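You operate a simulated robot arm through the tools that you are given. There is no shell and no other tool.

You are at the controls of a simulated robot arm. One attempt, no reset.

TASK
Park the magnifier, move the disc to the green tray, wipe the soot off the glass and light the table.
Fine: use the felt block and put it back. What is to be rubbed or washed off counts as gone when no trace of it is left.

Only the result counts: the job must be done as asked and must still hold three seconds after the hand-in. Knocking over, shifting, dropping, spilling or breaking anything else fails it.

THE ROBOT
A 7-joint arm with a two-finger parallel gripper, fixed in place. Base frame: the origin is at the foot of the arm, x ahead of it, y to its left, z up; the work surface is at about z = 900. Units: mm, rad, N and s.
With the tool pointing down near the work surface it reaches from about 340 to 780 mm from the base axis. Its first joint turns from -2.897 to 2.897 rad. Payload 3.91 kg.
The TCP is the grasp point between the finger pads, 30 mm short of the fingertips. In the tool frame z runs along the fingers and y along their closing line. Largest opening 110 mm; finger width 20, thickness 10; the body of the gripper, 48 by 112 mm, starts 55 mm behind the TCP.
Orientation is that of the tool frame in the base frame, as a unit quaternion [w, x, y, z]. With the fingers straight down and closing along the base's y, the tool's x points along the base's -x, its y along +y and its z along -z.

THE INTERFACE
- The arm moves only by the tool play_rows. Its arguments are lists of equal length, an entry for each row: "slide": the shift along the tool's x, y, z in mm, a list of three; "rot": the turn, a rotation vector about the tool's x, y, z in rad, a list of three; "fingers": the gripper command, from -1 (shut) to 1 (fully open), values between in proportion. In form: {"slide": [[tx, ty, tz], ...], "rot": [[rx, ry, rz], ...], "fingers": [fingers, ...]}. A call has 1 to 20 rows; each row is the pose to reach, as a shift and turn from the pose commanded when the call began, along the tool's axes at that moment. A row lasts 0.2 s, in which the tool goes at most 50 mm and 0.15 rad; a call with a longer step from one row to the next is refused whole, and so is a gripper value outside its range. Where a pose cannot be reached the arm comes as near as it can. A force on the tool above 90 N (or 10 N above the force at the start of the call, whichever is more), or a blocked arm, ends the call early, and 0.2 s more pass. Each finger travels about 153 mm/s and halts on what it meets, pressing with about 38 N; the grip force reading is that of the motor and also rises with nothing between the fingers. The clock runs only during rows and for 0.2 s after the last one: add rows that repeat a pose to give the fingers time. The reply holds the time, the measured pose of the TCP, the force on the tool along the base axes, the opening and the grip force, in the units named above and with some noise, with the torque about the TCP (base axes, N m) and any sound that the robot's microphone picked up.
- Cameras (640 x 400 px; columns grow to the right, rows downward): "scene" is fixed at [402.2, 642.6, 1698.5]; the picture's right is [-0.23, 0.97, 0.00], its down [0.89, 0.21, -0.41] and it looks along [-0.40, -0.09, -0.91] (base axes); focal length 254 px, centre (320, 200). "wrist" rides on the gripper at [77, 7, -115] in the tool frame; the picture's right is [-0.09, 1.00, 0.00], its down [-0.80, -0.07, -0.59] and it looks along [-0.59, -0.05, 0.80] (tool axes); focal length 270 px, centre (320, 200). There is no depth. A picture from a camera that has moved, and an enlarged one, comes with that camera's place and axes in the base frame and with its lens. The place of the scene camera against the robot may be out by one fixed shift of up to 12 mm in any direction.
- camera(camera): a new picture of that camera. No time passes.
- move_column(by): slides the trunk up (or, below 0, down) by that many mm; the arm rides with it, the base frame stays. It gives what a move gives, with no picture.
- enlarge(camera, box): a new picture of the part [left, top, right, bottom] of that camera's present view, enlarged. No time passes.
- sign_off(): hands the job in; it is judged then, once.

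Nothing tells you positions but the pictures and the camera data. Unless the task says otherwise, let go and move clear before handing in.

The tools are called by a JSON object that holds its "fn" and its "kwargs". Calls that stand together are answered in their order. play_rows: Moves the arm, as the interface text tells. Its arguments: {"type":"object","properties":{"slide":{"type":"array","items":{"type":"array","items":{"type":"number"}}},"rot":{"type":"array","items":{"type":"array","items":{"type":"number"}}},"fingers":{"type":"array","items":{"type":"number"}}},"required":["slide","rot","fingers"]} The other tools are called the same way: move_column (by) slides the trunk up or down; camera (camera) takes a picture; enlarge (camera, box) takes an enlarged picture of a part of a camera's view; sign_off () hands the job in.

At the start:

```text
time_s: 0.0
position: [75.3, 377.3, 1311.8]
tcp_rot: [0.0, 0.0, 1.0, 0.001]
wrist_force: [1.3, 0.7, 0.4]
ft_torque: [0.03, 0.02, 0.01]
gripper_width: 110.0
finger_force: 0.1
trunk travel left (down, up): [-550.0, 60.0]
```

scene: 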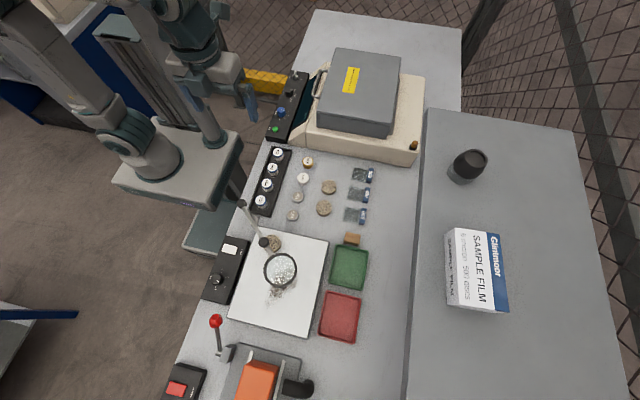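
wrist: 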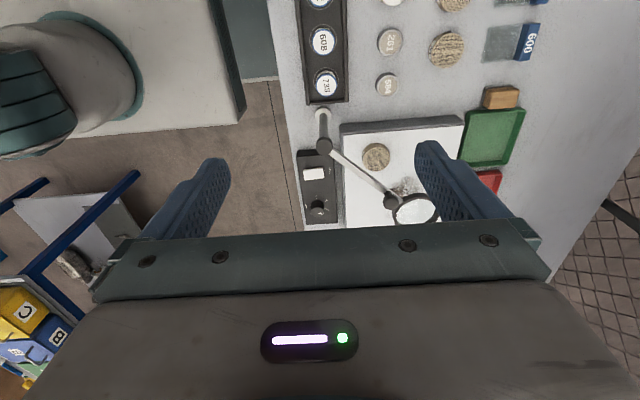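

I see a light table with a magnifier on a swing arm over soot, a disc on the glass, green and red trays, a small felt-looking block and a control box with a knob. I'll look closer before moving anything.

{"fn": "enlarge", "kwargs": {"camera": "scene", "box": [190, 180, 390, 305]}}

{"fn": "enlarge", "kwargs": {"camera": "scene", "box": [230, 60, 390, 160]}}

{"fn": "enlarge", "kwargs": {"camera": "scene", "box": [150, 290, 326, 400]}}

{"fn": "enlarge", "kwargs": {"camera": "wrist", "box": [280, 90, 540, 250]}}

```text
3.20 times, centred on (290, 242) of scene
camera zoom: at [402.2, 642.6, 1698.5], right [-0.23, 0.97, 0.0], down [0.89, 0.21, -0.41], along [-0.4, -0.09, -0.91], focal length 811 px, centre (416, 64)
```

zoom: 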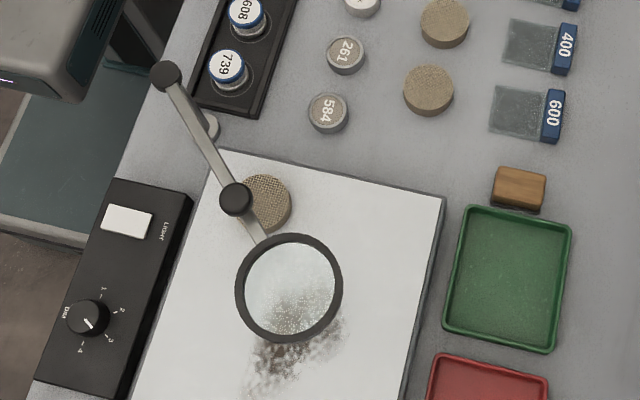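

```text
4.00 times, centred on (310, 110) of scene
camera zoom: at [402.2, 642.6, 1698.5], right [-0.23, 0.97, 0.0], down [0.89, 0.21, -0.41], along [-0.4, -0.09, -0.91], focal length 1014 px, centre (360, 560)
```

zoom: 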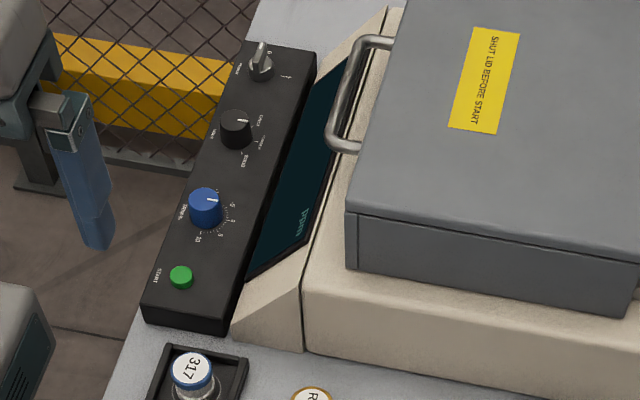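

```text
3.64 times, centred on (238, 345) of scene
camera zoom: at [402.2, 642.6, 1698.5], right [-0.23, 0.97, 0.0], down [0.89, 0.21, -0.41], along [-0.4, -0.09, -0.91], focal length 922 px, centre (618, -327)
```

zoom: 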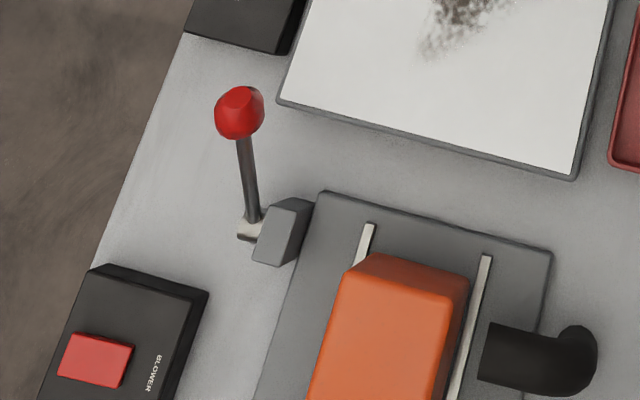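

```text
2.46 times, centred on (410, 170) of wrist
camera zoom: at [-1.0, 384.2, 1426.5], right [0.09, 1.0, 0.0], down [0.8, -0.07, 0.59], along [0.59, -0.05, -0.8], focal length 665 px, centre (98, 274)
```

zoom: 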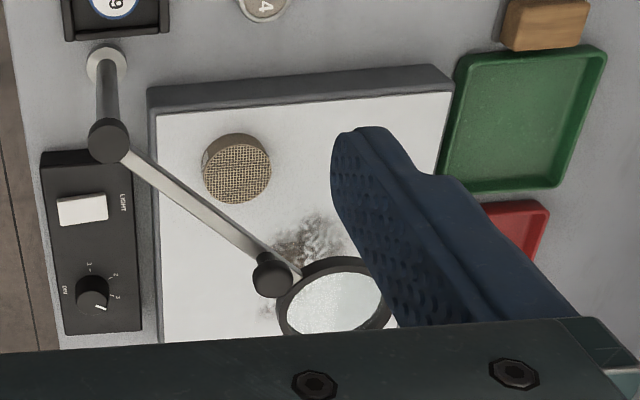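

The glass seems to be around x 250–450, y 420–600, with the magnifier post at its far-left corner, and the felt block and green tray to the right. I'll move over it at height for a clearer wrist view.

{"fn": "play_rows", "kwargs": {"slide": [[-40, 25, 0], [-80, 50, 0], [-120, 75, 0], [-150, 100, 0], [-172, 116, 0], [-172, 116, 0]], "rot": [[0, 0, 0], [0, 0, 0], [0, 0, 0], [0, 0, 0], [0, 0, 0], [0, 0, 0]], "fingers": [1, 1, 1, 1, 1, 1]}}

{"fn": "camera", "kwargs": {"camera": "wrist"}}

{"fn": "camera", "kwargs": {"camera": "scene"}}

```text
time_s: 1.4
position: [249.9, 493.9, 1313.4]
tcp_rot: [0.0, 0.0, 1.0, 0.0]
wrist_force: [0.4, -0.2, -0.2]
ft_torque: [-0.02, -0.01, -0.02]
gripper_width: 110.3
finger_force: 0.2
trunk travel left (down, up): [-550.0, 60.0]
```

```text
taken
camera wrist: at [173.3, 500.7, 1426.7], right [0.09, 1.0, 0.0], down [0.8, -0.07, 0.59], along [0.59, -0.05, -0.8], focal length 270 px, centre (320, 200)
```

wrist: 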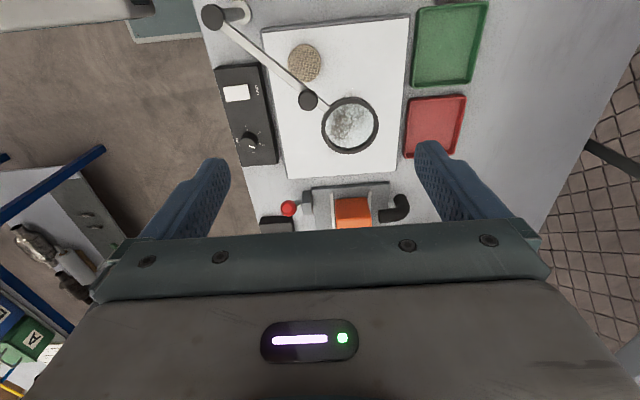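

```text
taken
```

scene: 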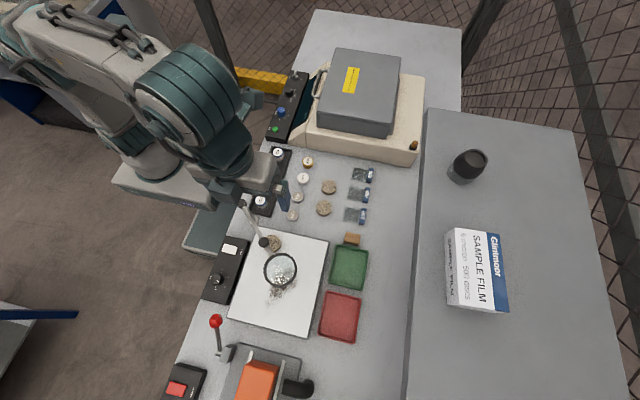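

{"fn": "enlarge", "kwargs": {"camera": "wrist", "box": [190, 0, 430, 150]}}

{"fn": "enlarge", "kwargs": {"camera": "wrist", "box": [200, 50, 360, 150]}}

{"fn": "enlarge", "kwargs": {"camera": "scene", "box": [225, 190, 305, 240]}}

{"fn": "enlarge", "kwargs": {"camera": "scene", "box": [300, 215, 380, 265]}}

```text
2.67 times, centred on (310, 75) of wrist
camera zoom: at [173.3, 500.7, 1426.7], right [0.09, 1.0, 0.0], down [0.8, -0.07, 0.59], along [0.59, -0.05, -0.8], focal length 721 px, centre (347, 533)
```

zoom: 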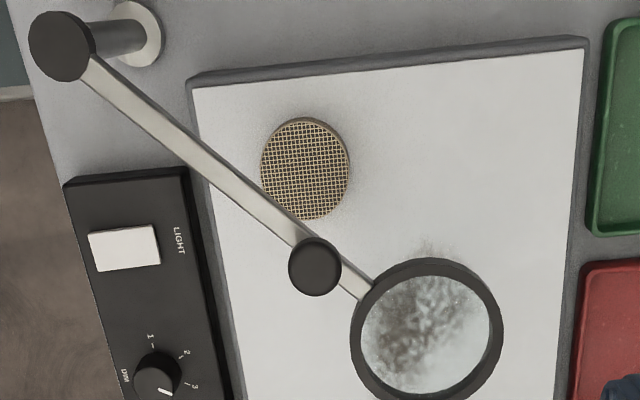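

```text
4.00 times, centred on (280, 100) of wrist
camera zoom: at [173.3, 500.7, 1426.7], right [0.09, 1.0, 0.0], down [0.8, -0.07, 0.59], along [0.59, -0.05, -0.8], focal length 1081 px, centre (480, 600)
```

zoom: 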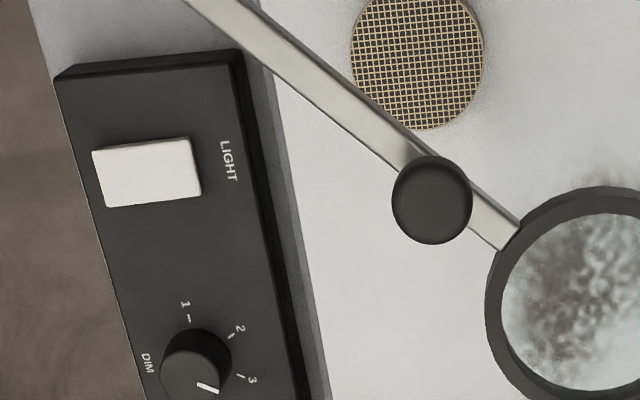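

```text
8.00 times, centred on (265, 215) of scene
camera zoom: at [402.2, 642.6, 1698.5], right [-0.23, 0.97, 0.0], down [0.89, 0.21, -0.41], along [-0.4, -0.09, -0.91], focal length 2028 px, centre (760, 80)
```

zoom: 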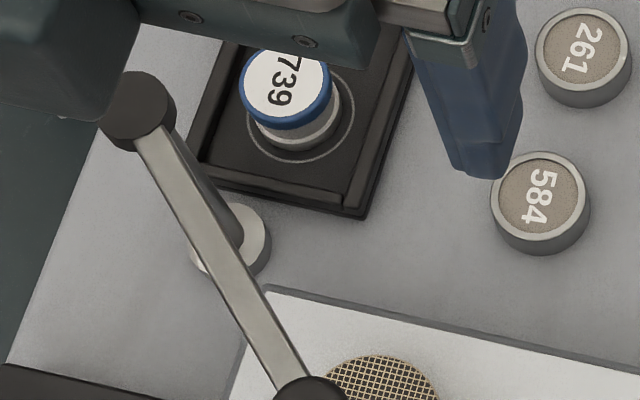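

```text
8.00 times, centred on (340, 240) of scene
camera zoom: at [402.2, 642.6, 1698.5], right [-0.23, 0.97, 0.0], down [0.89, 0.21, -0.41], along [-0.4, -0.09, -0.91], focal length 2028 px, centre (160, -120)
```

zoom: 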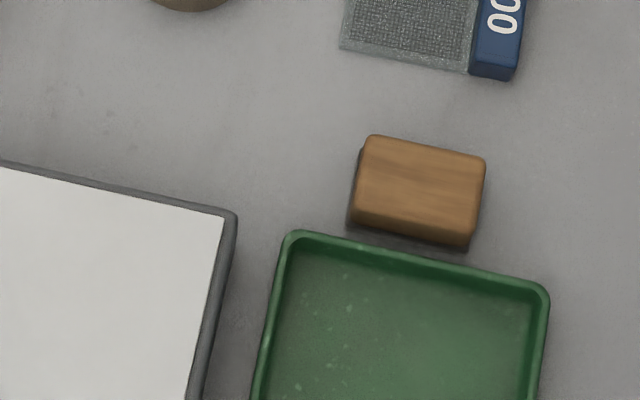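

The magnifier post is at about (178, 375), its lens at about (330, 533), with a handle knob at about (275, 477, 1067). I'll look closer at the post for any park mark, and at the rest of the glass.

{"fn": "play_rows", "kwargs": {"slide": [[25, -25, 10], [50, -50, 25], [75, -80, 40], [100, -110, 60], [113, -121, 80], [113, -121, 80]], "rot": [[0, 0, 0], [0, 0, 0], [0, 0, 0], [0, 0, 0], [0, 0, 0], [0, 0, 0]], "fingers": [1, 1, 1, 1, 1, 1]}}

{"fn": "camera", "kwargs": {"camera": "wrist"}}

{"fn": "enlarge", "kwargs": {"camera": "wrist", "box": [220, 60, 420, 220]}}

```text
time_s: 2.8
position: [131.8, 370.5, 1232.5]
tcp_rot: [-0.001, 0.0, 1.0, -0.001]
wrist_force: [0.0, 0.2, 0.1]
ft_torque: [0.01, -0.01, -0.04]
gripper_width: 110.0
finger_force: 0.1
trunk travel left (down, up): [-550.0, 60.0]
```

```text
taken
camera wrist: at [55.4, 377.0, 1347.3], right [0.09, 1.0, 0.0], down [0.8, -0.07, 0.59], along [0.59, -0.05, -0.8], focal length 270 px, centre (320, 200)
```

wrist: 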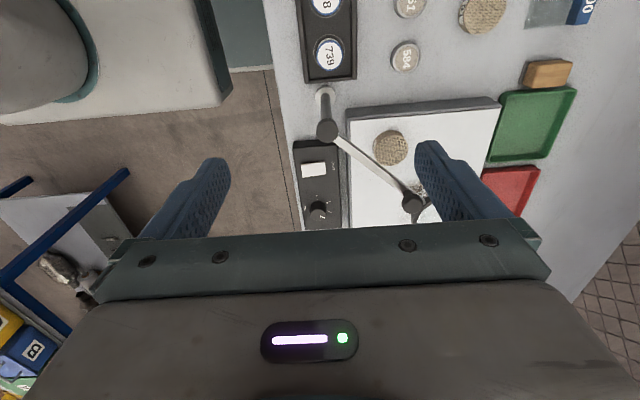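

```text
2.50 times, centred on (320, 140) of wrist
camera zoom: at [55.4, 377.0, 1347.3], right [0.09, 1.0, 0.0], down [0.8, -0.07, 0.59], along [0.59, -0.05, -0.8], focal length 676 px, centre (320, 350)
```

zoom: 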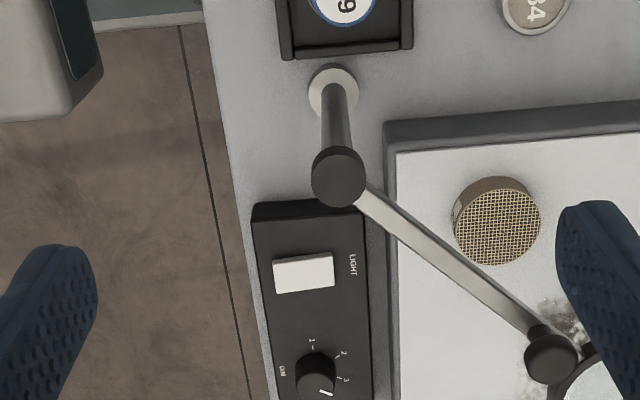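

The post is at about (178, 374), and the handle knob on top of the arm is at about (276, 476, 1064). I see no park mark, so I plan to swing the lens off the glass. First I'll bring the gripper above the handle, turned so the fingers straddle it along the swing direction.

{"fn": "play_rows", "kwargs": {"slide": [[-24, 18, 15], [-48, 36, 30], [-72, 54, 45], [-96, 72, 60], [-120, 90, 75], [-144, 106, 92], [-144, 106, 92], [-144, 106, 92]], "rot": [[0, 0, -0.134], [0, 0, -0.268], [0, 0, -0.402], [0, 0, -0.536], [0, 0, -0.67], [0, 0, -0.803], [0, 0, -0.803], [0, 0, -0.803]], "fingers": [1, 0.5, 0, 0, 0, 0, 0, 0]}}

{"fn": "camera", "kwargs": {"camera": "wrist"}}

{"fn": "camera", "kwargs": {"camera": "scene"}}

```text
time_s: 4.6
position: [277.7, 478.1, 1140.1]
tcp_rot: [0.0, -0.392, 0.92, 0.0]
wrist_force: [0.9, -0.2, 0.6]
ft_torque: [0.01, 0.02, 0.0]
gripper_width: 54.7
finger_force: 0.0
trunk travel left (down, up): [-550.0, 60.0]
```

```text
taken
camera wrist: at [220.7, 427.0, 1254.1], right [-0.66, 0.75, 0.0], down [0.61, 0.53, 0.59], along [0.45, 0.39, -0.8], focal length 270 px, centre (320, 200)
```

wrist: 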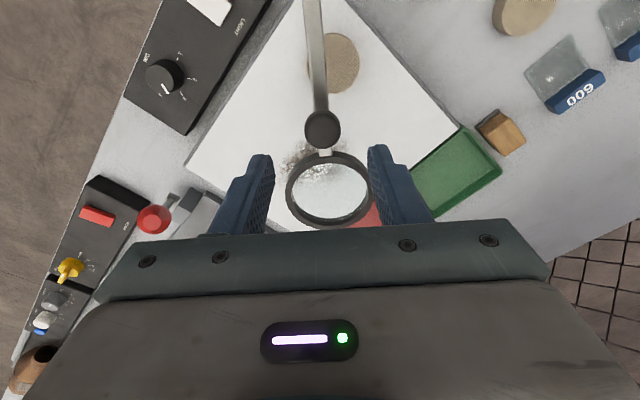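

```text
taken
```

scene: 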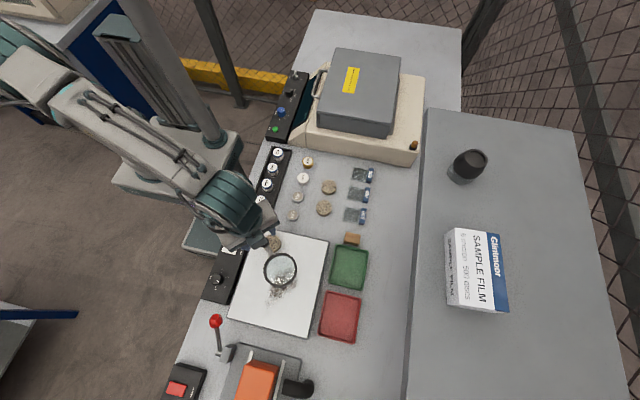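

{"fn": "enlarge", "kwargs": {"camera": "wrist", "box": [240, 0, 400, 230]}}

{"fn": "enlarge", "kwargs": {"camera": "scene", "box": [230, 220, 330, 310]}}

{"fn": "enlarge", "kwargs": {"camera": "wrist", "box": [0, 150, 250, 400]}}

```text
1.74 times, centred on (320, 115) of wrist
camera zoom: at [220.7, 427.0, 1254.1], right [-0.66, 0.75, 0.0], down [0.61, 0.53, 0.59], along [0.45, 0.39, -0.8], focal length 470 px, centre (320, 348)
```

zoom: 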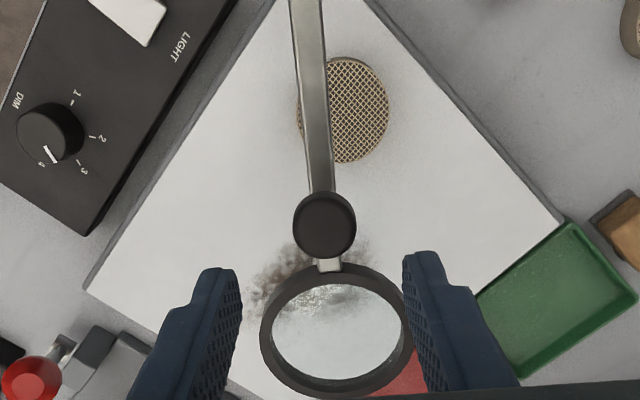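

```text
4.44 times, centred on (280, 265) of scene
camera zoom: at [402.2, 642.6, 1698.5], right [-0.23, 0.97, 0.0], down [0.89, 0.21, -0.41], along [-0.4, -0.09, -0.91], focal length 1127 px, centre (498, -89)
```

zoom: 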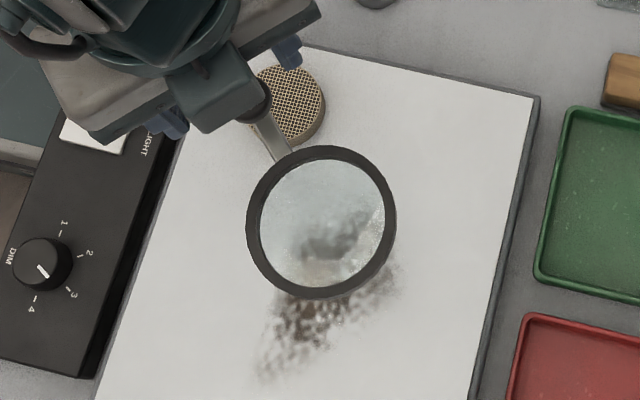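

```text
1.60 times, centred on (125, 275) of wrist
camera zoom: at [220.7, 427.0, 1254.1], right [-0.66, 0.75, 0.0], down [0.61, 0.53, 0.59], along [0.45, 0.39, -0.8], focal length 432 px, centre (632, 80)
```

zoom: 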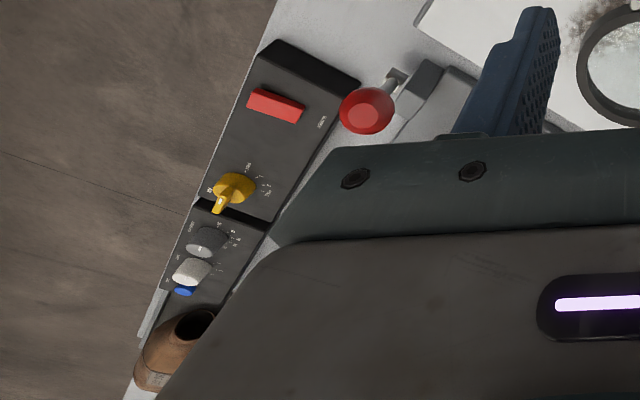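

The gripper is centred over the handle knob. Descending around it and narrowing the fingers to a loose fork.

{"fn": "play_rows", "kwargs": {"slide": [[0, 0, 25], [0, 0, 45], [0, 0, 60], [0, 0, 60], [0, 0, 60]], "rot": [[0, 0, 0], [0, 0, 0], [0, 0, 0], [0, 0, 0], [0, 0, 0]], "fingers": [0, 0, 0, -0.2, -0.38]}}

{"fn": "enlarge", "kwargs": {"camera": "wrist", "box": [220, 60, 420, 240]}}

{"fn": "enlarge", "kwargs": {"camera": "scene", "box": [230, 210, 330, 300]}}

```text
time_s: 5.8
position: [278.8, 477.0, 1081.1]
tcp_rot: [0.0, -0.39, 0.921, -0.001]
wrist_force: [0.5, -0.2, -0.6]
ft_torque: [-0.02, 0.0, -0.04]
gripper_width: 34.2
finger_force: 0.1
trunk travel left (down, up): [-550.0, 60.0]
```

```text
2.22 times, centred on (320, 150) of wrist
camera zoom: at [220.9, 426.4, 1194.2], right [-0.66, 0.76, 0.0], down [0.61, 0.53, 0.59], along [0.45, 0.39, -0.8], focal length 601 px, centre (320, 311)
```

zoom: 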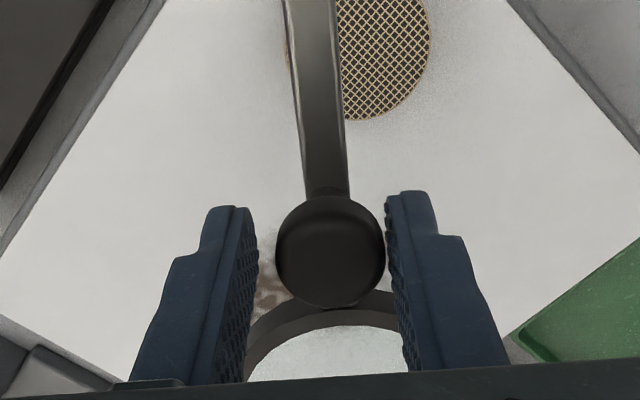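

```text
4.44 times, centred on (280, 255) of scene
camera zoom: at [402.2, 642.6, 1698.5], right [-0.23, 0.97, 0.0], down [0.89, 0.21, -0.41], along [-0.4, -0.09, -0.91], focal length 1127 px, centre (498, -44)
```

zoom: 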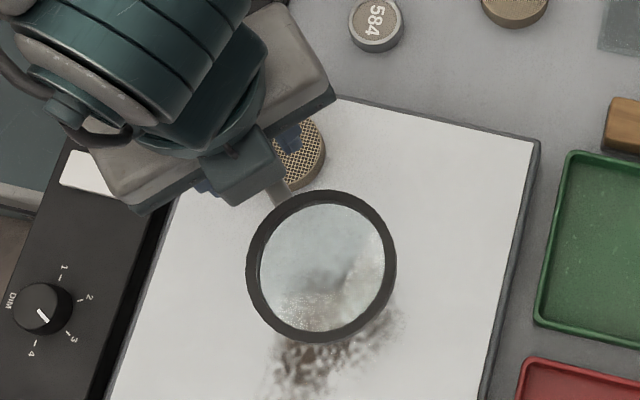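

The knob sits between the fingertips. I'll lower 8 mm so the fork straddles it better, then test a small swing away from the glass (towards the sample tins).

{"fn": "play_rows", "kwargs": {"slide": [[0, 0, 8], [0, 0, 8], [0.45, 11.35, 8], [1.81, 22.6, 8], [4.07, 33.75, 8], [4.07, 33.75, 8], [4.07, 33.75, 8]], "rot": [[0, 0, 0], [0, 0, 0], [0, 0, -0.08], [0, 0, -0.16], [0, 0, -0.24], [0, 0, -0.24], [0, 0, -0.24]], "fingers": [-0.38, -0.38, -0.38, -0.38, -0.38, -0.38, -0.38]}}

{"fn": "enlarge", "kwargs": {"camera": "wrist", "box": [220, 60, 420, 240]}}

{"fn": "enlarge", "kwargs": {"camera": "scene", "box": [230, 210, 330, 300]}}

```text
time_s: 7.4
position: [252.3, 498.5, 1073.5]
tcp_rot: [0.0, -0.499, 0.867, 0.001]
wrist_force: [0.0, 0.4, -0.3]
ft_torque: [0.03, 0.0, 0.02]
gripper_width: 34.0
finger_force: 0.1
trunk travel left (down, up): [-550.0, 60.0]
```

```text
2.22 times, centred on (320, 150) of wrist
camera zoom: at [207.9, 435.2, 1187.4], right [-0.82, 0.58, 0.0], down [0.46, 0.66, 0.59], along [0.34, 0.49, -0.8], focal length 601 px, centre (320, 311)
```

zoom: 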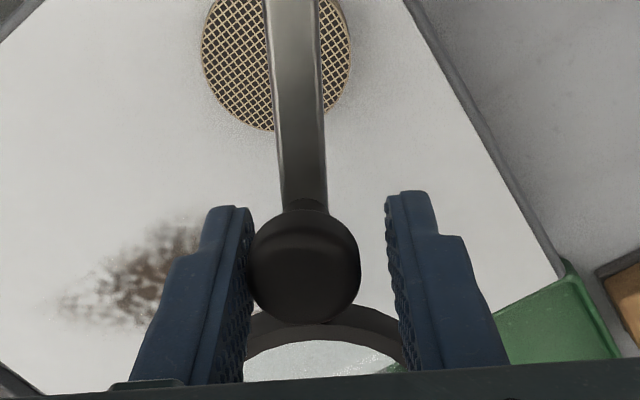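

```text
4.44 times, centred on (280, 255) of scene
camera zoom: at [402.2, 642.6, 1698.5], right [-0.23, 0.97, 0.0], down [0.89, 0.21, -0.41], along [-0.4, -0.09, -0.91], focal length 1127 px, centre (498, -44)
```

zoom: 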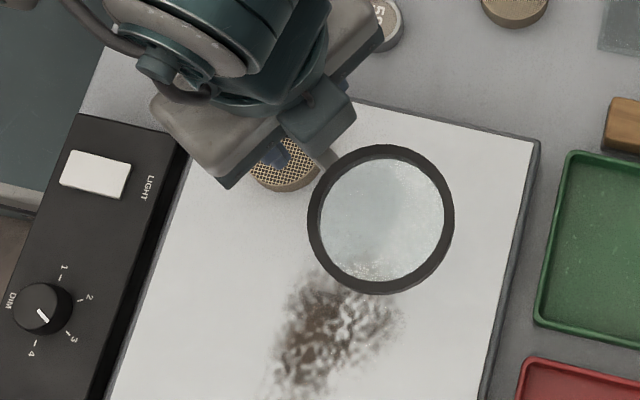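

The arm swings freely and stays put. Continuing the swing to about 93° in one segment.

{"fn": "play_rows", "kwargs": {"slide": [[0.71, 14.28, 0], [2.85, 28.41, 0], [6.39, 42.26, 0], [11.29, 55.69, 0], [17.51, 68.56, 0], [24.98, 80.74, 0], [24.98, 80.74, 0]], "rot": [[0, 0, -0.1], [0, 0, -0.2], [0, 0, -0.3], [0, 0, -0.4], [0, 0, -0.5], [0, 0, -0.6], [0, 0, -0.6]], "fingers": [-0.38, -0.38, -0.38, -0.38, -0.38, -0.38, -0.38]}}

{"fn": "camera", "kwargs": {"camera": "wrist"}}

{"fn": "camera", "kwargs": {"camera": "scene"}}

```text
time_s: 9.0
position: [170.8, 518.8, 1071.6]
tcp_rot: [0.001, 0.732, -0.682, 0.001]
wrist_force: [11.8, -2.8, -4.1]
ft_torque: [-0.01, 0.06, -0.02]
gripper_width: 39.8
finger_force: 6.1
trunk travel left (down, up): [-550.0, 60.0]
```

```text
taken
camera wrist: at [170.2, 442.0, 1185.3], right [-1.0, 0.02, 0.0], down [0.01, 0.8, 0.59], along [0.01, 0.59, -0.8], focal length 270 px, centre (320, 200)
```

wrist: 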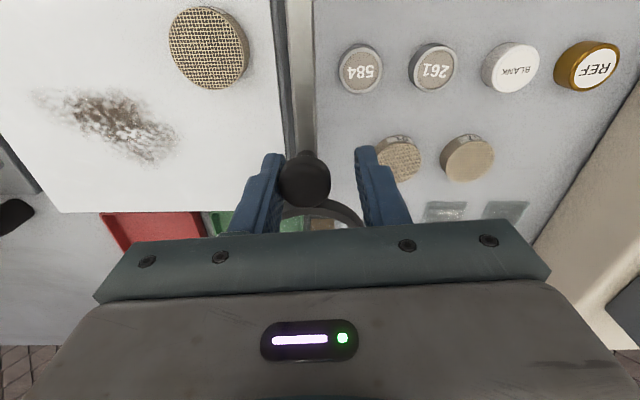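

```text
taken
```

scene: 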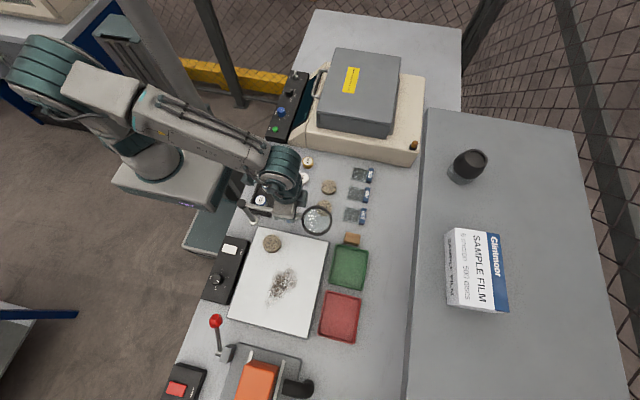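

The swing met resistance at about 90° (force 12 N, fingers pushed open slightly), so there's likely a stop. I'll ease off and look closely at where the lens now lies relative to the glass.

{"fn": "play_rows", "kwargs": {"slide": [[0, -6, 0], [0, -9, 0], [0, -9, 0]], "rot": [[0, 0, 0.04], [0, 0, 0.06], [0, 0, 0.06]], "fingers": [-0.36, -0.3, -0.3]}}

{"fn": "enlarge", "kwargs": {"camera": "scene", "box": [230, 170, 350, 260]}}

{"fn": "enlarge", "kwargs": {"camera": "wrist", "box": [220, 60, 420, 240]}}

```text
time_s: 9.8
position: [177.7, 520.0, 1072.4]
tcp_rot: [0.0, 0.712, -0.703, 0.0]
wrist_force: [0.0, 0.2, -0.1]
ft_torque: [0.0, 0.02, 0.0]
gripper_width: 38.4
finger_force: 0.0
trunk travel left (down, up): [-550.0, 60.0]
```

```text
4.44 times, centred on (290, 215) of scene
camera zoom: at [402.2, 642.6, 1698.5], right [-0.23, 0.97, 0.0], down [0.89, 0.21, -0.41], along [-0.4, -0.09, -0.91], focal length 1127 px, centre (453, 133)
```

zoom: 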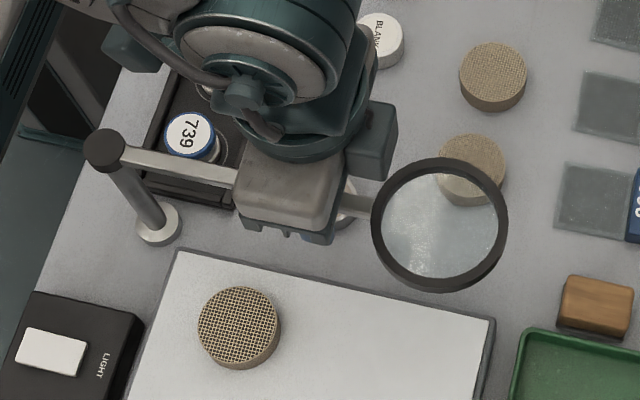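

```text
2.22 times, centred on (320, 150) of wrist
camera zoom: at [172.1, 442.8, 1186.1], right [-1.0, 0.08, 0.0], down [0.06, 0.8, 0.6], along [0.04, 0.59, -0.8], focal length 601 px, centre (320, 311)
```

zoom: 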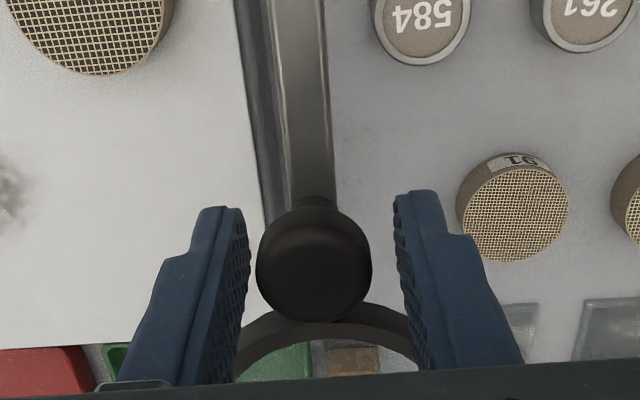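

The arm stayed at about 90°, parallel to the glass edge, with the lens ring still overlapping the edge of the glass slightly. To learn which end is the proper park, I'll swing it back the other way to find the other stop.

{"fn": "play_rows", "kwargs": {"slide": [[2.7, -14.28, 0], [4.85, -28.41, 0], [8.39, -42.26, 0], [13.29, -55.69, 0], [19.51, -68.56, 0], [26.98, -80.74, 0], [35.63, -92.12, 0], [45.37, -102.58, 0], [56.11, -112.02, 0], [67.74, -120.33, 0], [80.14, -127.44, 0], [80.14, -127.44, 0]], "rot": [[0, 0, 0.1], [0, 0, 0.2], [0, 0, 0.3], [0, 0, 0.4], [0, 0, 0.5], [0, 0, 0.6], [0, 0, 0.7], [0, 0, 0.8], [0, 0, 0.9], [0, 0, 1.0], [0, 0, 1.1], [0, 0, 1.1]], "fingers": [-0.35, -0.35, -0.35, -0.35, -0.35, -0.35, -0.35, -0.35, -0.35, -0.35, -0.35, -0.35]}}

{"fn": "camera", "kwargs": {"camera": "wrist"}}

{"fn": "camera", "kwargs": {"camera": "scene"}}

```text
time_s: 12.4
position: [307.0, 440.4, 1072.8]
tcp_rot: [0.0, -0.239, 0.971, 0.0]
wrist_force: [-0.3, 0.1, -0.6]
ft_torque: [0.0, -0.04, -0.03]
gripper_width: 35.9
finger_force: 0.0
trunk travel left (down, up): [-550.0, 60.0]
```

```text
taken
camera wrist: at [236.4, 409.7, 1186.0], right [-0.38, 0.92, 0.0], down [0.74, 0.31, 0.59], along [0.55, 0.23, -0.8], focal length 270 px, centre (320, 200)
```

wrist: 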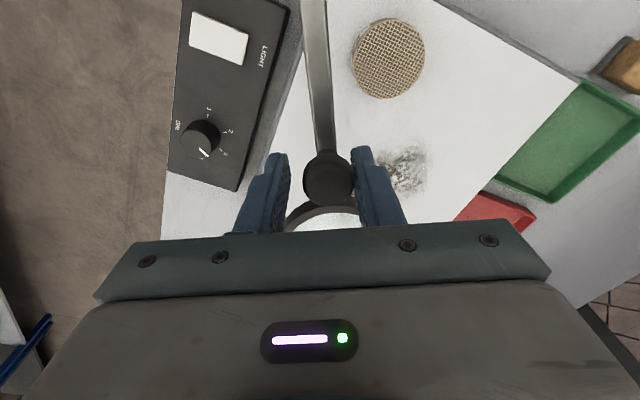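

```text
taken
```

scene: 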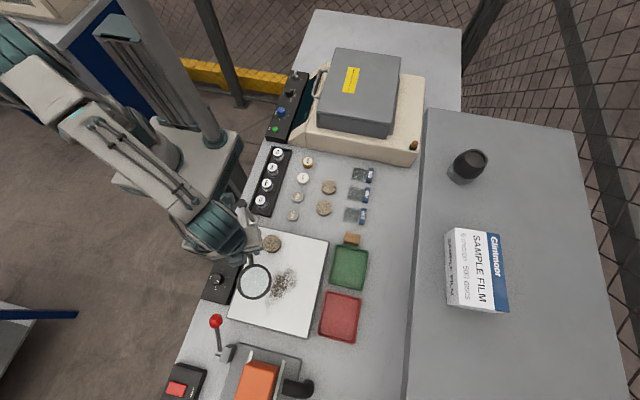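

{"fn": "play_rows", "kwargs": {"slide": [[1.7, -14.28, 0], [3.85, -28.41, 0], [7.39, -42.26, 0], [12.29, -55.69, 0], [18.51, -68.56, 0], [18.51, -68.56, 0]], "rot": [[0, 0, 0.1], [0, 0, 0.2], [0, 0, 0.3], [0, 0, 0.4], [0, 0, 0.5], [0, 0, 0.5]], "fingers": [-0.35, -0.35, -0.35, -0.35, -0.35, -0.35]}}

{"fn": "camera", "kwargs": {"camera": "wrist"}}

{"fn": "camera", "kwargs": {"camera": "scene"}}

```text
time_s: 14.0
position: [320.0, 376.0, 1088.0]
tcp_rot: [0.021, 0.016, 0.998, 0.06]
wrist_force: [-10.3, 186.4, -40.9]
ft_torque: [1.1, -0.4, -0.84]
gripper_width: 110.5
finger_force: 37.8
trunk travel left (down, up): [-550.0, 60.0]
stopped in row 6: the arm was blocked; the commanded pose is now the measured one
```

```text
taken
camera wrist: at [238.7, 371.6, 1198.5], right [0.12, 0.99, 0.13], down [0.77, -0.17, 0.61], along [0.62, 0.03, -0.78], focal length 270 px, centre (320, 200)
```

wrist: 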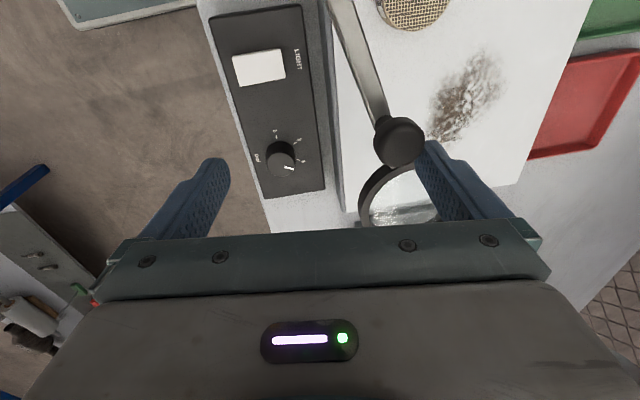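

```text
taken
```

scene: 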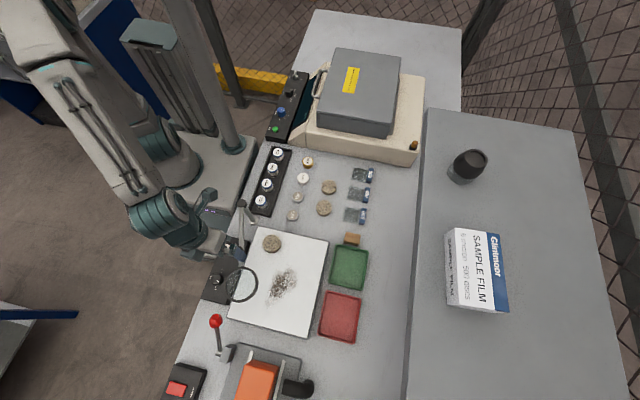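

The other end stop is at about 21°, with the lens still over the glass, so the 90° end is the park position. The hand is pressed hard against the handle right now, so I'll open the fingers, back off and level the tool.

{"fn": "play_rows", "kwargs": {"slide": [[0, 10, 0], [0, 20, 0], [0, 20, 0], [0, 20, 0]], "rot": [[0, 0, 0], [0.05, 0.02, 0], [0.12, 0.04, 0], [0.12, 0.04, 0]], "fingers": [1, 1, 1, 1]}}

{"fn": "camera", "kwargs": {"camera": "wrist"}}

{"fn": "enlarge", "kwargs": {"camera": "scene", "box": [200, 180, 340, 300]}}

```text
time_s: 14.3
position: [313.5, 212.1, 1118.5]
tcp_rot: [0.027, 0.13, 0.983, 0.128]
wrist_force: [-1.4, 0.8, 0.7]
ft_torque: [-0.11, -0.01, 0.0]
gripper_width: 110.1
finger_force: 0.0
trunk travel left (down, up): [-550.0, 60.0]
stopped in row 1: the force on the tool passed its limit at 206 N (the readings are from after the stop); the commanded pose is now the measured one
```

```text
taken
camera wrist: at [231.4, 211.0, 1229.0], right [0.33, 0.91, 0.26], down [0.7, -0.42, 0.57], along [0.63, -0.01, -0.78], focal length 270 px, centre (320, 200)
```

wrist: 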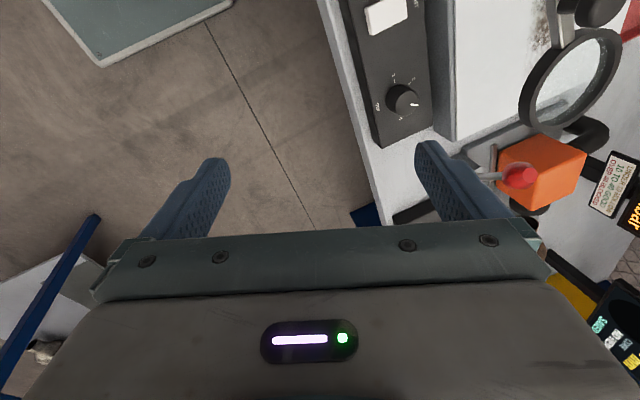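

```text
3.33 times, centred on (270, 240) of scene
camera zoom: at [402.2, 642.6, 1698.5], right [-0.23, 0.97, 0.0], down [0.89, 0.21, -0.41], along [-0.4, -0.09, -0.91], focal length 845 px, centre (487, 67)
```

zoom: 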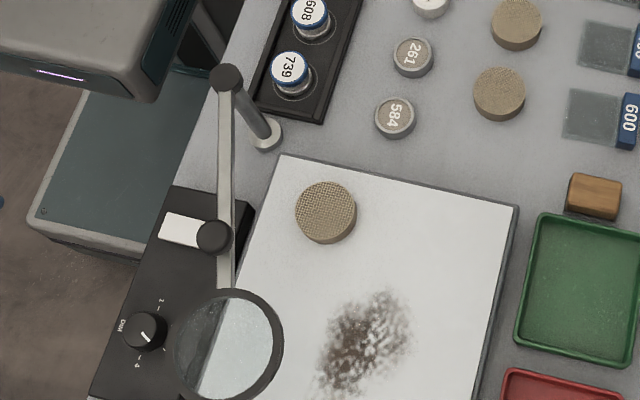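

The hand slipped off the handle and is now free, off the table side; the magnifier looks intact at its other stop. I'll raise and level the tool.

{"fn": "play_rows", "kwargs": {"slide": [[-0.6, 7, -29], [-1.2, 15.5, -58], [-1.2, 15.5, -58], [-1.2, 15.5, -58]], "rot": [[0.131, 0.01, 0], [0.262, 0.02, 0], [0.262, 0.02, 0], [0.262, 0.02, 0]], "fingers": [1, 1, 1, 1]}}

{"fn": "camera", "kwargs": {"camera": "wrist"}}

{"fn": "camera", "kwargs": {"camera": "scene"}}

```text
time_s: 15.4
position: [315.1, 169.8, 1174.8]
tcp_rot: [0.008, 0.076, 0.997, 0.023]
wrist_force: [0.2, 0.1, 0.0]
ft_torque: [-0.15, -0.06, 0.0]
gripper_width: 109.8
finger_force: 0.0
trunk travel left (down, up): [-550.0, 60.0]
stopped in row 4: the arm was blocked; the commanded pose is now the measured one
```

```text
taken
camera wrist: at [237.1, 182.5, 1287.9], right [0.24, 0.97, 0.05], down [0.77, -0.22, 0.6], along [0.59, -0.1, -0.8], focal length 270 px, centre (320, 200)
```

wrist: 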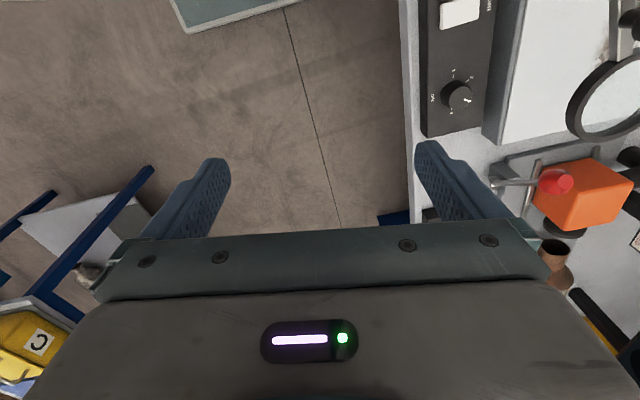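

```text
taken
```

scene: 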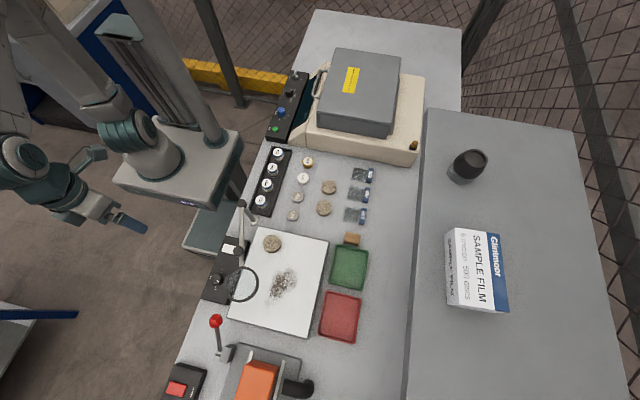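

The hand is clear but near its inner reach. I'll move it back out over the table at height and straighten it.

{"fn": "play_rows", "kwargs": {"slide": [[8, 30, -6], [17, 60, -12], [26, 90, -18], [34, 120, -23], [42, 146, -23], [42, 146, -23], [42, 146, -23]], "rot": [[0.01, 0.003, -0.03], [0.02, 0.006, -0.06], [0.03, 0.009, -0.09], [0.04, 0.012, -0.12], [0.047, 0.0125, -0.15], [0.047, 0.0125, -0.15], [0.047, 0.0125, -0.15]], "fingers": [1, 1, 1, 1, 1, 1, 1]}}

{"fn": "camera", "kwargs": {"camera": "wrist"}}

{"fn": "camera", "kwargs": {"camera": "scene"}}

```text
time_s: 17.2
position: [297.3, 352.0, 1200.1]
tcp_rot: [-0.001, -0.004, 1.0, -0.014]
wrist_force: [0.1, 0.2, -0.1]
ft_torque: [-0.05, -0.03, 0.02]
gripper_width: 110.2
finger_force: 0.0
trunk travel left (down, up): [-550.0, 60.0]
stopped in row 7: the arm was blocked; the commanded pose is now the measured one
```

```text
taken
camera wrist: at [220.6, 361.9, 1314.7], right [0.08, 1.0, -0.03], down [0.8, -0.05, 0.59], along [0.59, -0.07, -0.8], focal length 270 px, centre (320, 200)
```

wrist: 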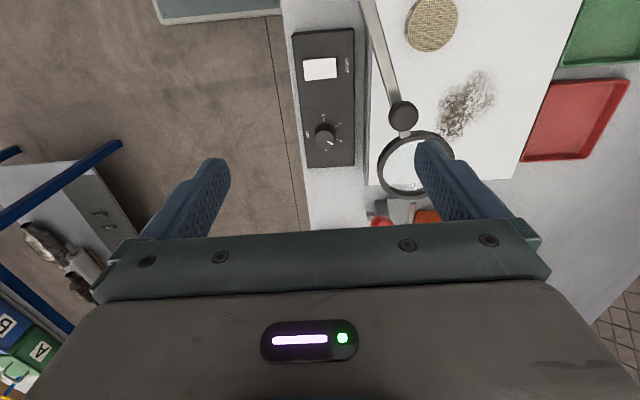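

```text
taken
```

scene: 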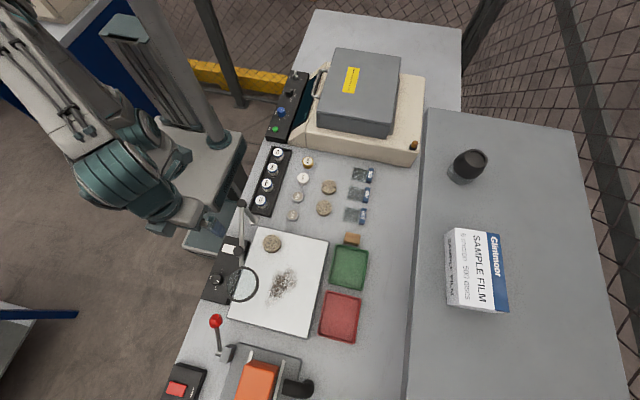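

{"fn": "play_rows", "kwargs": {"slide": [[0, 0, 0], [0, 0, 0], [0, 0, 0]], "rot": [[0, 0, 0], [0, 0, 0], [0, 0, 0]], "fingers": [1, 1, 1]}}

```text
time_s: 18.0
position: [299.2, 347.8, 1202.6]
tcp_rot: [-0.001, -0.004, 1.0, -0.013]
wrist_force: [0.1, -2.0, 1.3]
ft_torque: [0.11, 0.04, 0.0]
gripper_width: 110.1
finger_force: 0.0
trunk travel left (down, up): [-550.0, 60.0]
```

{"fn": "play_rows", "kwargs": {"slide": [[0, 20, 0], [0, 40, 0], [0, 60, 0], [0, 60, 0], [0, 60, 0]], "rot": [[0, 0, 0], [0, 0, 0], [0, 0, 0], [0, 0, 0], [0, 0, 0]], "fingers": [1, 1, 1, 1, 1]}}

{"fn": "camera", "kwargs": {"camera": "scene"}}

```text
time_s: 19.2
position: [299.2, 417.6, 1198.4]
tcp_rot: [-0.003, -0.006, 1.0, -0.017]
wrist_force: [-0.3, 0.1, 0.0]
ft_torque: [-0.01, 0.04, 0.01]
gripper_width: 110.0
finger_force: 0.1
trunk travel left (down, up): [-550.0, 60.0]
```

```text
taken
```

scene: 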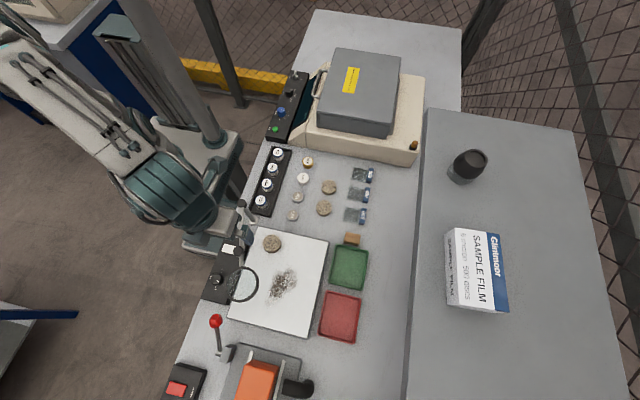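

{"fn": "play_rows", "kwargs": {"slide": [[0, 0, 0], [0, 0, 0]], "rot": [[0, 0, 0], [0, 0, 0]], "fingers": [1, 1]}}

{"fn": "camera", "kwargs": {"camera": "wrist"}}

```text
time_s: 19.8
position: [297.5, 417.0, 1198.6]
tcp_rot: [-0.002, -0.007, 1.0, -0.017]
wrist_force: [-0.2, -0.6, 0.1]
ft_torque: [0.03, 0.02, 0.02]
gripper_width: 109.9
finger_force: 0.0
trunk travel left (down, up): [-550.0, 60.0]
```

```text
taken
camera wrist: at [222.7, 426.4, 1312.3], right [0.08, 1.0, -0.03], down [0.8, -0.04, 0.59], along [0.59, -0.07, -0.8], focal length 270 px, centre (320, 200)
```

wrist: 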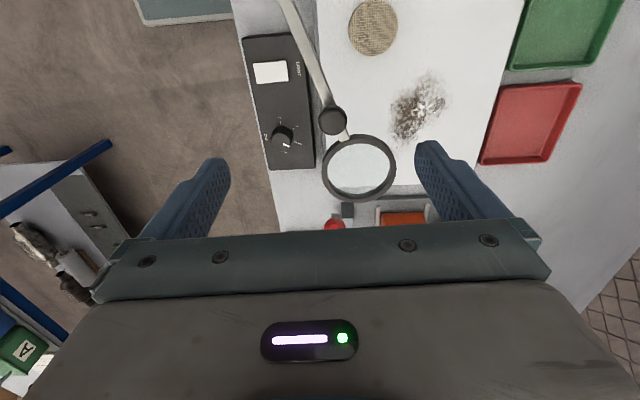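

Settled. The handle is now at about (313, 423), at the 20° stop. I'll level the tool, turn it to match, and go above the handle again.

{"fn": "play_rows", "kwargs": {"slide": [[-5, 2, 20], [-10, 4, 40], [-15, 6, 60], [-15, 6, 60], [-15, 6, 60]], "rot": [[-0.012, -0.001, -0.11], [-0.024, -0.002, -0.22], [-0.034, -0.004, -0.335], [-0.034, -0.004, -0.335], [-0.034, -0.004, -0.335]], "fingers": [0.5, 0, 0, 0, 0]}}

{"fn": "enlarge", "kwargs": {"camera": "wrist", "box": [220, 60, 420, 240]}}

```text
time_s: 21.0
position: [313.2, 422.4, 1137.4]
tcp_rot: [-0.003, -0.173, 0.985, 0.0]
wrist_force: [0.1, 0.3, -0.3]
ft_torque: [0.0, -0.01, 0.02]
gripper_width: 55.1
finger_force: 0.0
trunk travel left (down, up): [-550.0, 60.0]
```

```text
2.22 times, centred on (320, 150) of wrist
camera zoom: at [239.5, 402.2, 1251.1], right [-0.26, 0.97, 0.0], down [0.78, 0.21, 0.59], along [0.57, 0.15, -0.81], focal length 601 px, centre (320, 311)
```

zoom: 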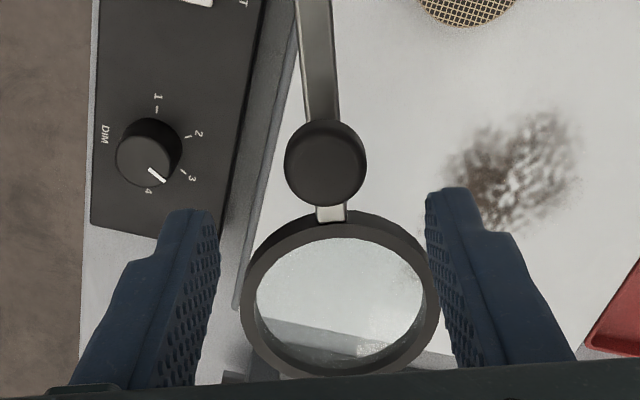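

{"fn": "play_rows", "kwargs": {"slide": [[0, 0, 25], [0, 0, 45], [0, 0, 65], [0, 0, 65], [0, 0, 65]], "rot": [[0, 0, 0], [0, 0, 0], [0, 0, 0], [0, 0, 0], [0, 0, 0]], "fingers": [0, 0, 0, -0.2, -0.33]}}

{"fn": "enlarge", "kwargs": {"camera": "wrist", "box": [220, 60, 420, 240]}}

```text
time_s: 22.2
position: [310.9, 421.0, 1071.2]
tcp_rot: [-0.003, -0.173, 0.985, 0.0]
wrist_force: [0.7, -0.5, -0.1]
ft_torque: [-0.03, -0.02, 0.0]
gripper_width: 36.8
finger_force: 0.0
trunk travel left (down, up): [-550.0, 60.0]
```

```text
2.22 times, centred on (320, 150) of wrist
camera zoom: at [237.4, 402.1, 1185.1], right [-0.26, 0.97, 0.0], down [0.78, 0.21, 0.59], along [0.57, 0.15, -0.81], focal length 601 px, centre (320, 311)
```

zoom: 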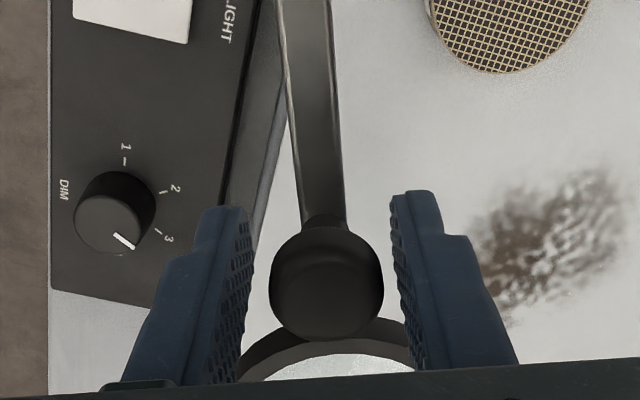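

Fork is around the handle. Now sweeping it gently back to the 90° park stop.

{"fn": "play_rows", "kwargs": {"slide": [[0.71, 14.18, 0], [2.83, 28.21, 0], [6.34, 41.96, 0], [11.21, 55.3, 0], [17.38, 68.08, 0], [24.8, 80.18, 0], [33.39, 91.48, 0], [43.07, 101.86, 0], [53.73, 111.23, 0], [65.28, 119.49, 0], [77.59, 126.55, 0], [86.6, 130.7, 0], [93.2, 133.3, 0], [95.9, 134.3, 0], [98.6, 135.2, 0], [98.6, 135.2, 0]], "rot": [[0, 0, -0.1], [0, 0, -0.2], [0, 0, -0.3], [0, 0, -0.4], [0, 0, -0.5], [0, 0, -0.6], [0, 0, -0.7], [0, 0, -0.8], [0, 0, -0.9], [0, 0, -1.0], [0, 0, -1.1], [0, 0, -1.17], [0, 0, -1.22], [0, 0, -1.24], [0, 0, -1.26], [0, 0, -1.26]], "fingers": [-0.33, -0.33, -0.33, -0.33, -0.33, -0.33, -0.33, -0.33, -0.33, -0.33, -0.33, -0.33, -0.33, -0.33, -0.33, -0.33]}}

{"fn": "camera", "kwargs": {"camera": "wrist"}}

{"fn": "camera", "kwargs": {"camera": "scene"}}

```text
time_s: 25.6
position: [174.3, 515.2, 1072.7]
tcp_rot: [0.002, 0.72, -0.694, -0.002]
wrist_force: [-0.1, 1.2, 0.5]
ft_torque: [0.01, 0.0, -0.02]
gripper_width: 36.8
finger_force: 0.3
trunk travel left (down, up): [-550.0, 60.0]
```

```text
taken
camera wrist: at [170.4, 438.4, 1186.8], right [-1.0, 0.05, 0.01], down [0.05, 0.8, 0.59], along [0.03, 0.59, -0.8], focal length 270 px, centre (320, 200)
```

wrist: 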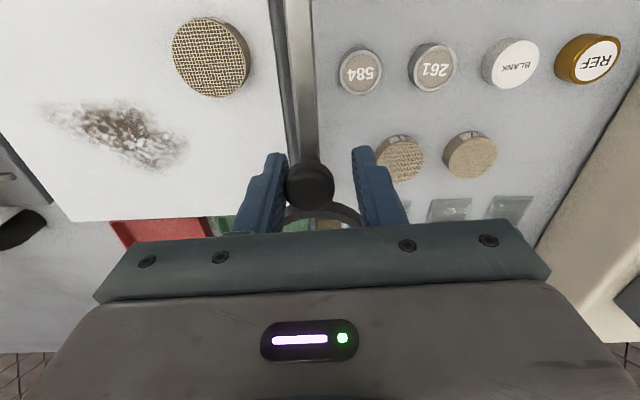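

```text
taken
```

scene: 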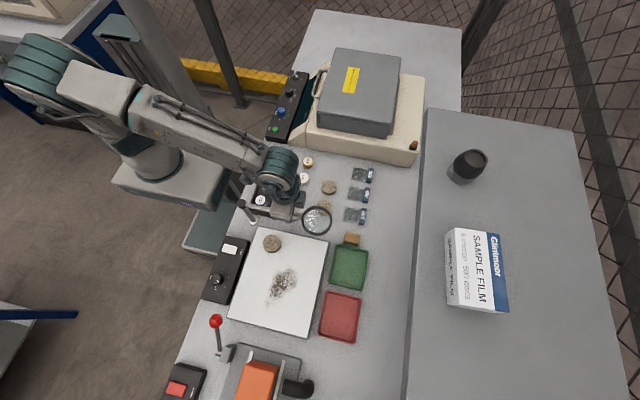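

{"fn": "play_rows", "kwargs": {"slide": [[0, 2, 0], [0, 4, 0], [0, 5, 0], [0, 5, 0]], "rot": [[0, 0, 0], [0, 0, 0], [0, 0, 0], [0, 0, 0]], "fingers": [-0.33, -0.33, -0.33, -0.33]}}

{"fn": "enlarge", "kwargs": {"camera": "wrist", "box": [220, 60, 420, 240]}}

```text
time_s: 26.6
position: [171.5, 515.5, 1072.5]
tcp_rot: [0.002, 0.72, -0.694, -0.003]
wrist_force: [10.5, 2.3, 3.0]
ft_torque: [0.08, -0.07, 0.06]
gripper_width: 42.0
finger_force: 5.5
trunk travel left (down, up): [-550.0, 60.0]
```

```text
2.22 times, centred on (320, 150) of wrist
camera zoom: at [167.4, 438.3, 1186.7], right [-1.0, 0.05, 0.01], down [0.05, 0.8, 0.59], along [0.03, 0.59, -0.8], focal length 601 px, centre (320, 311)
```

zoom: 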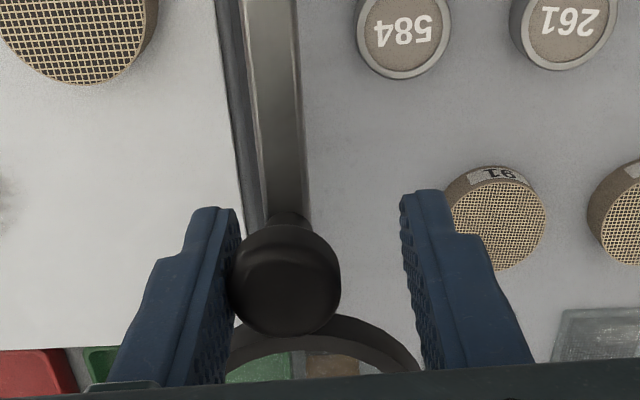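

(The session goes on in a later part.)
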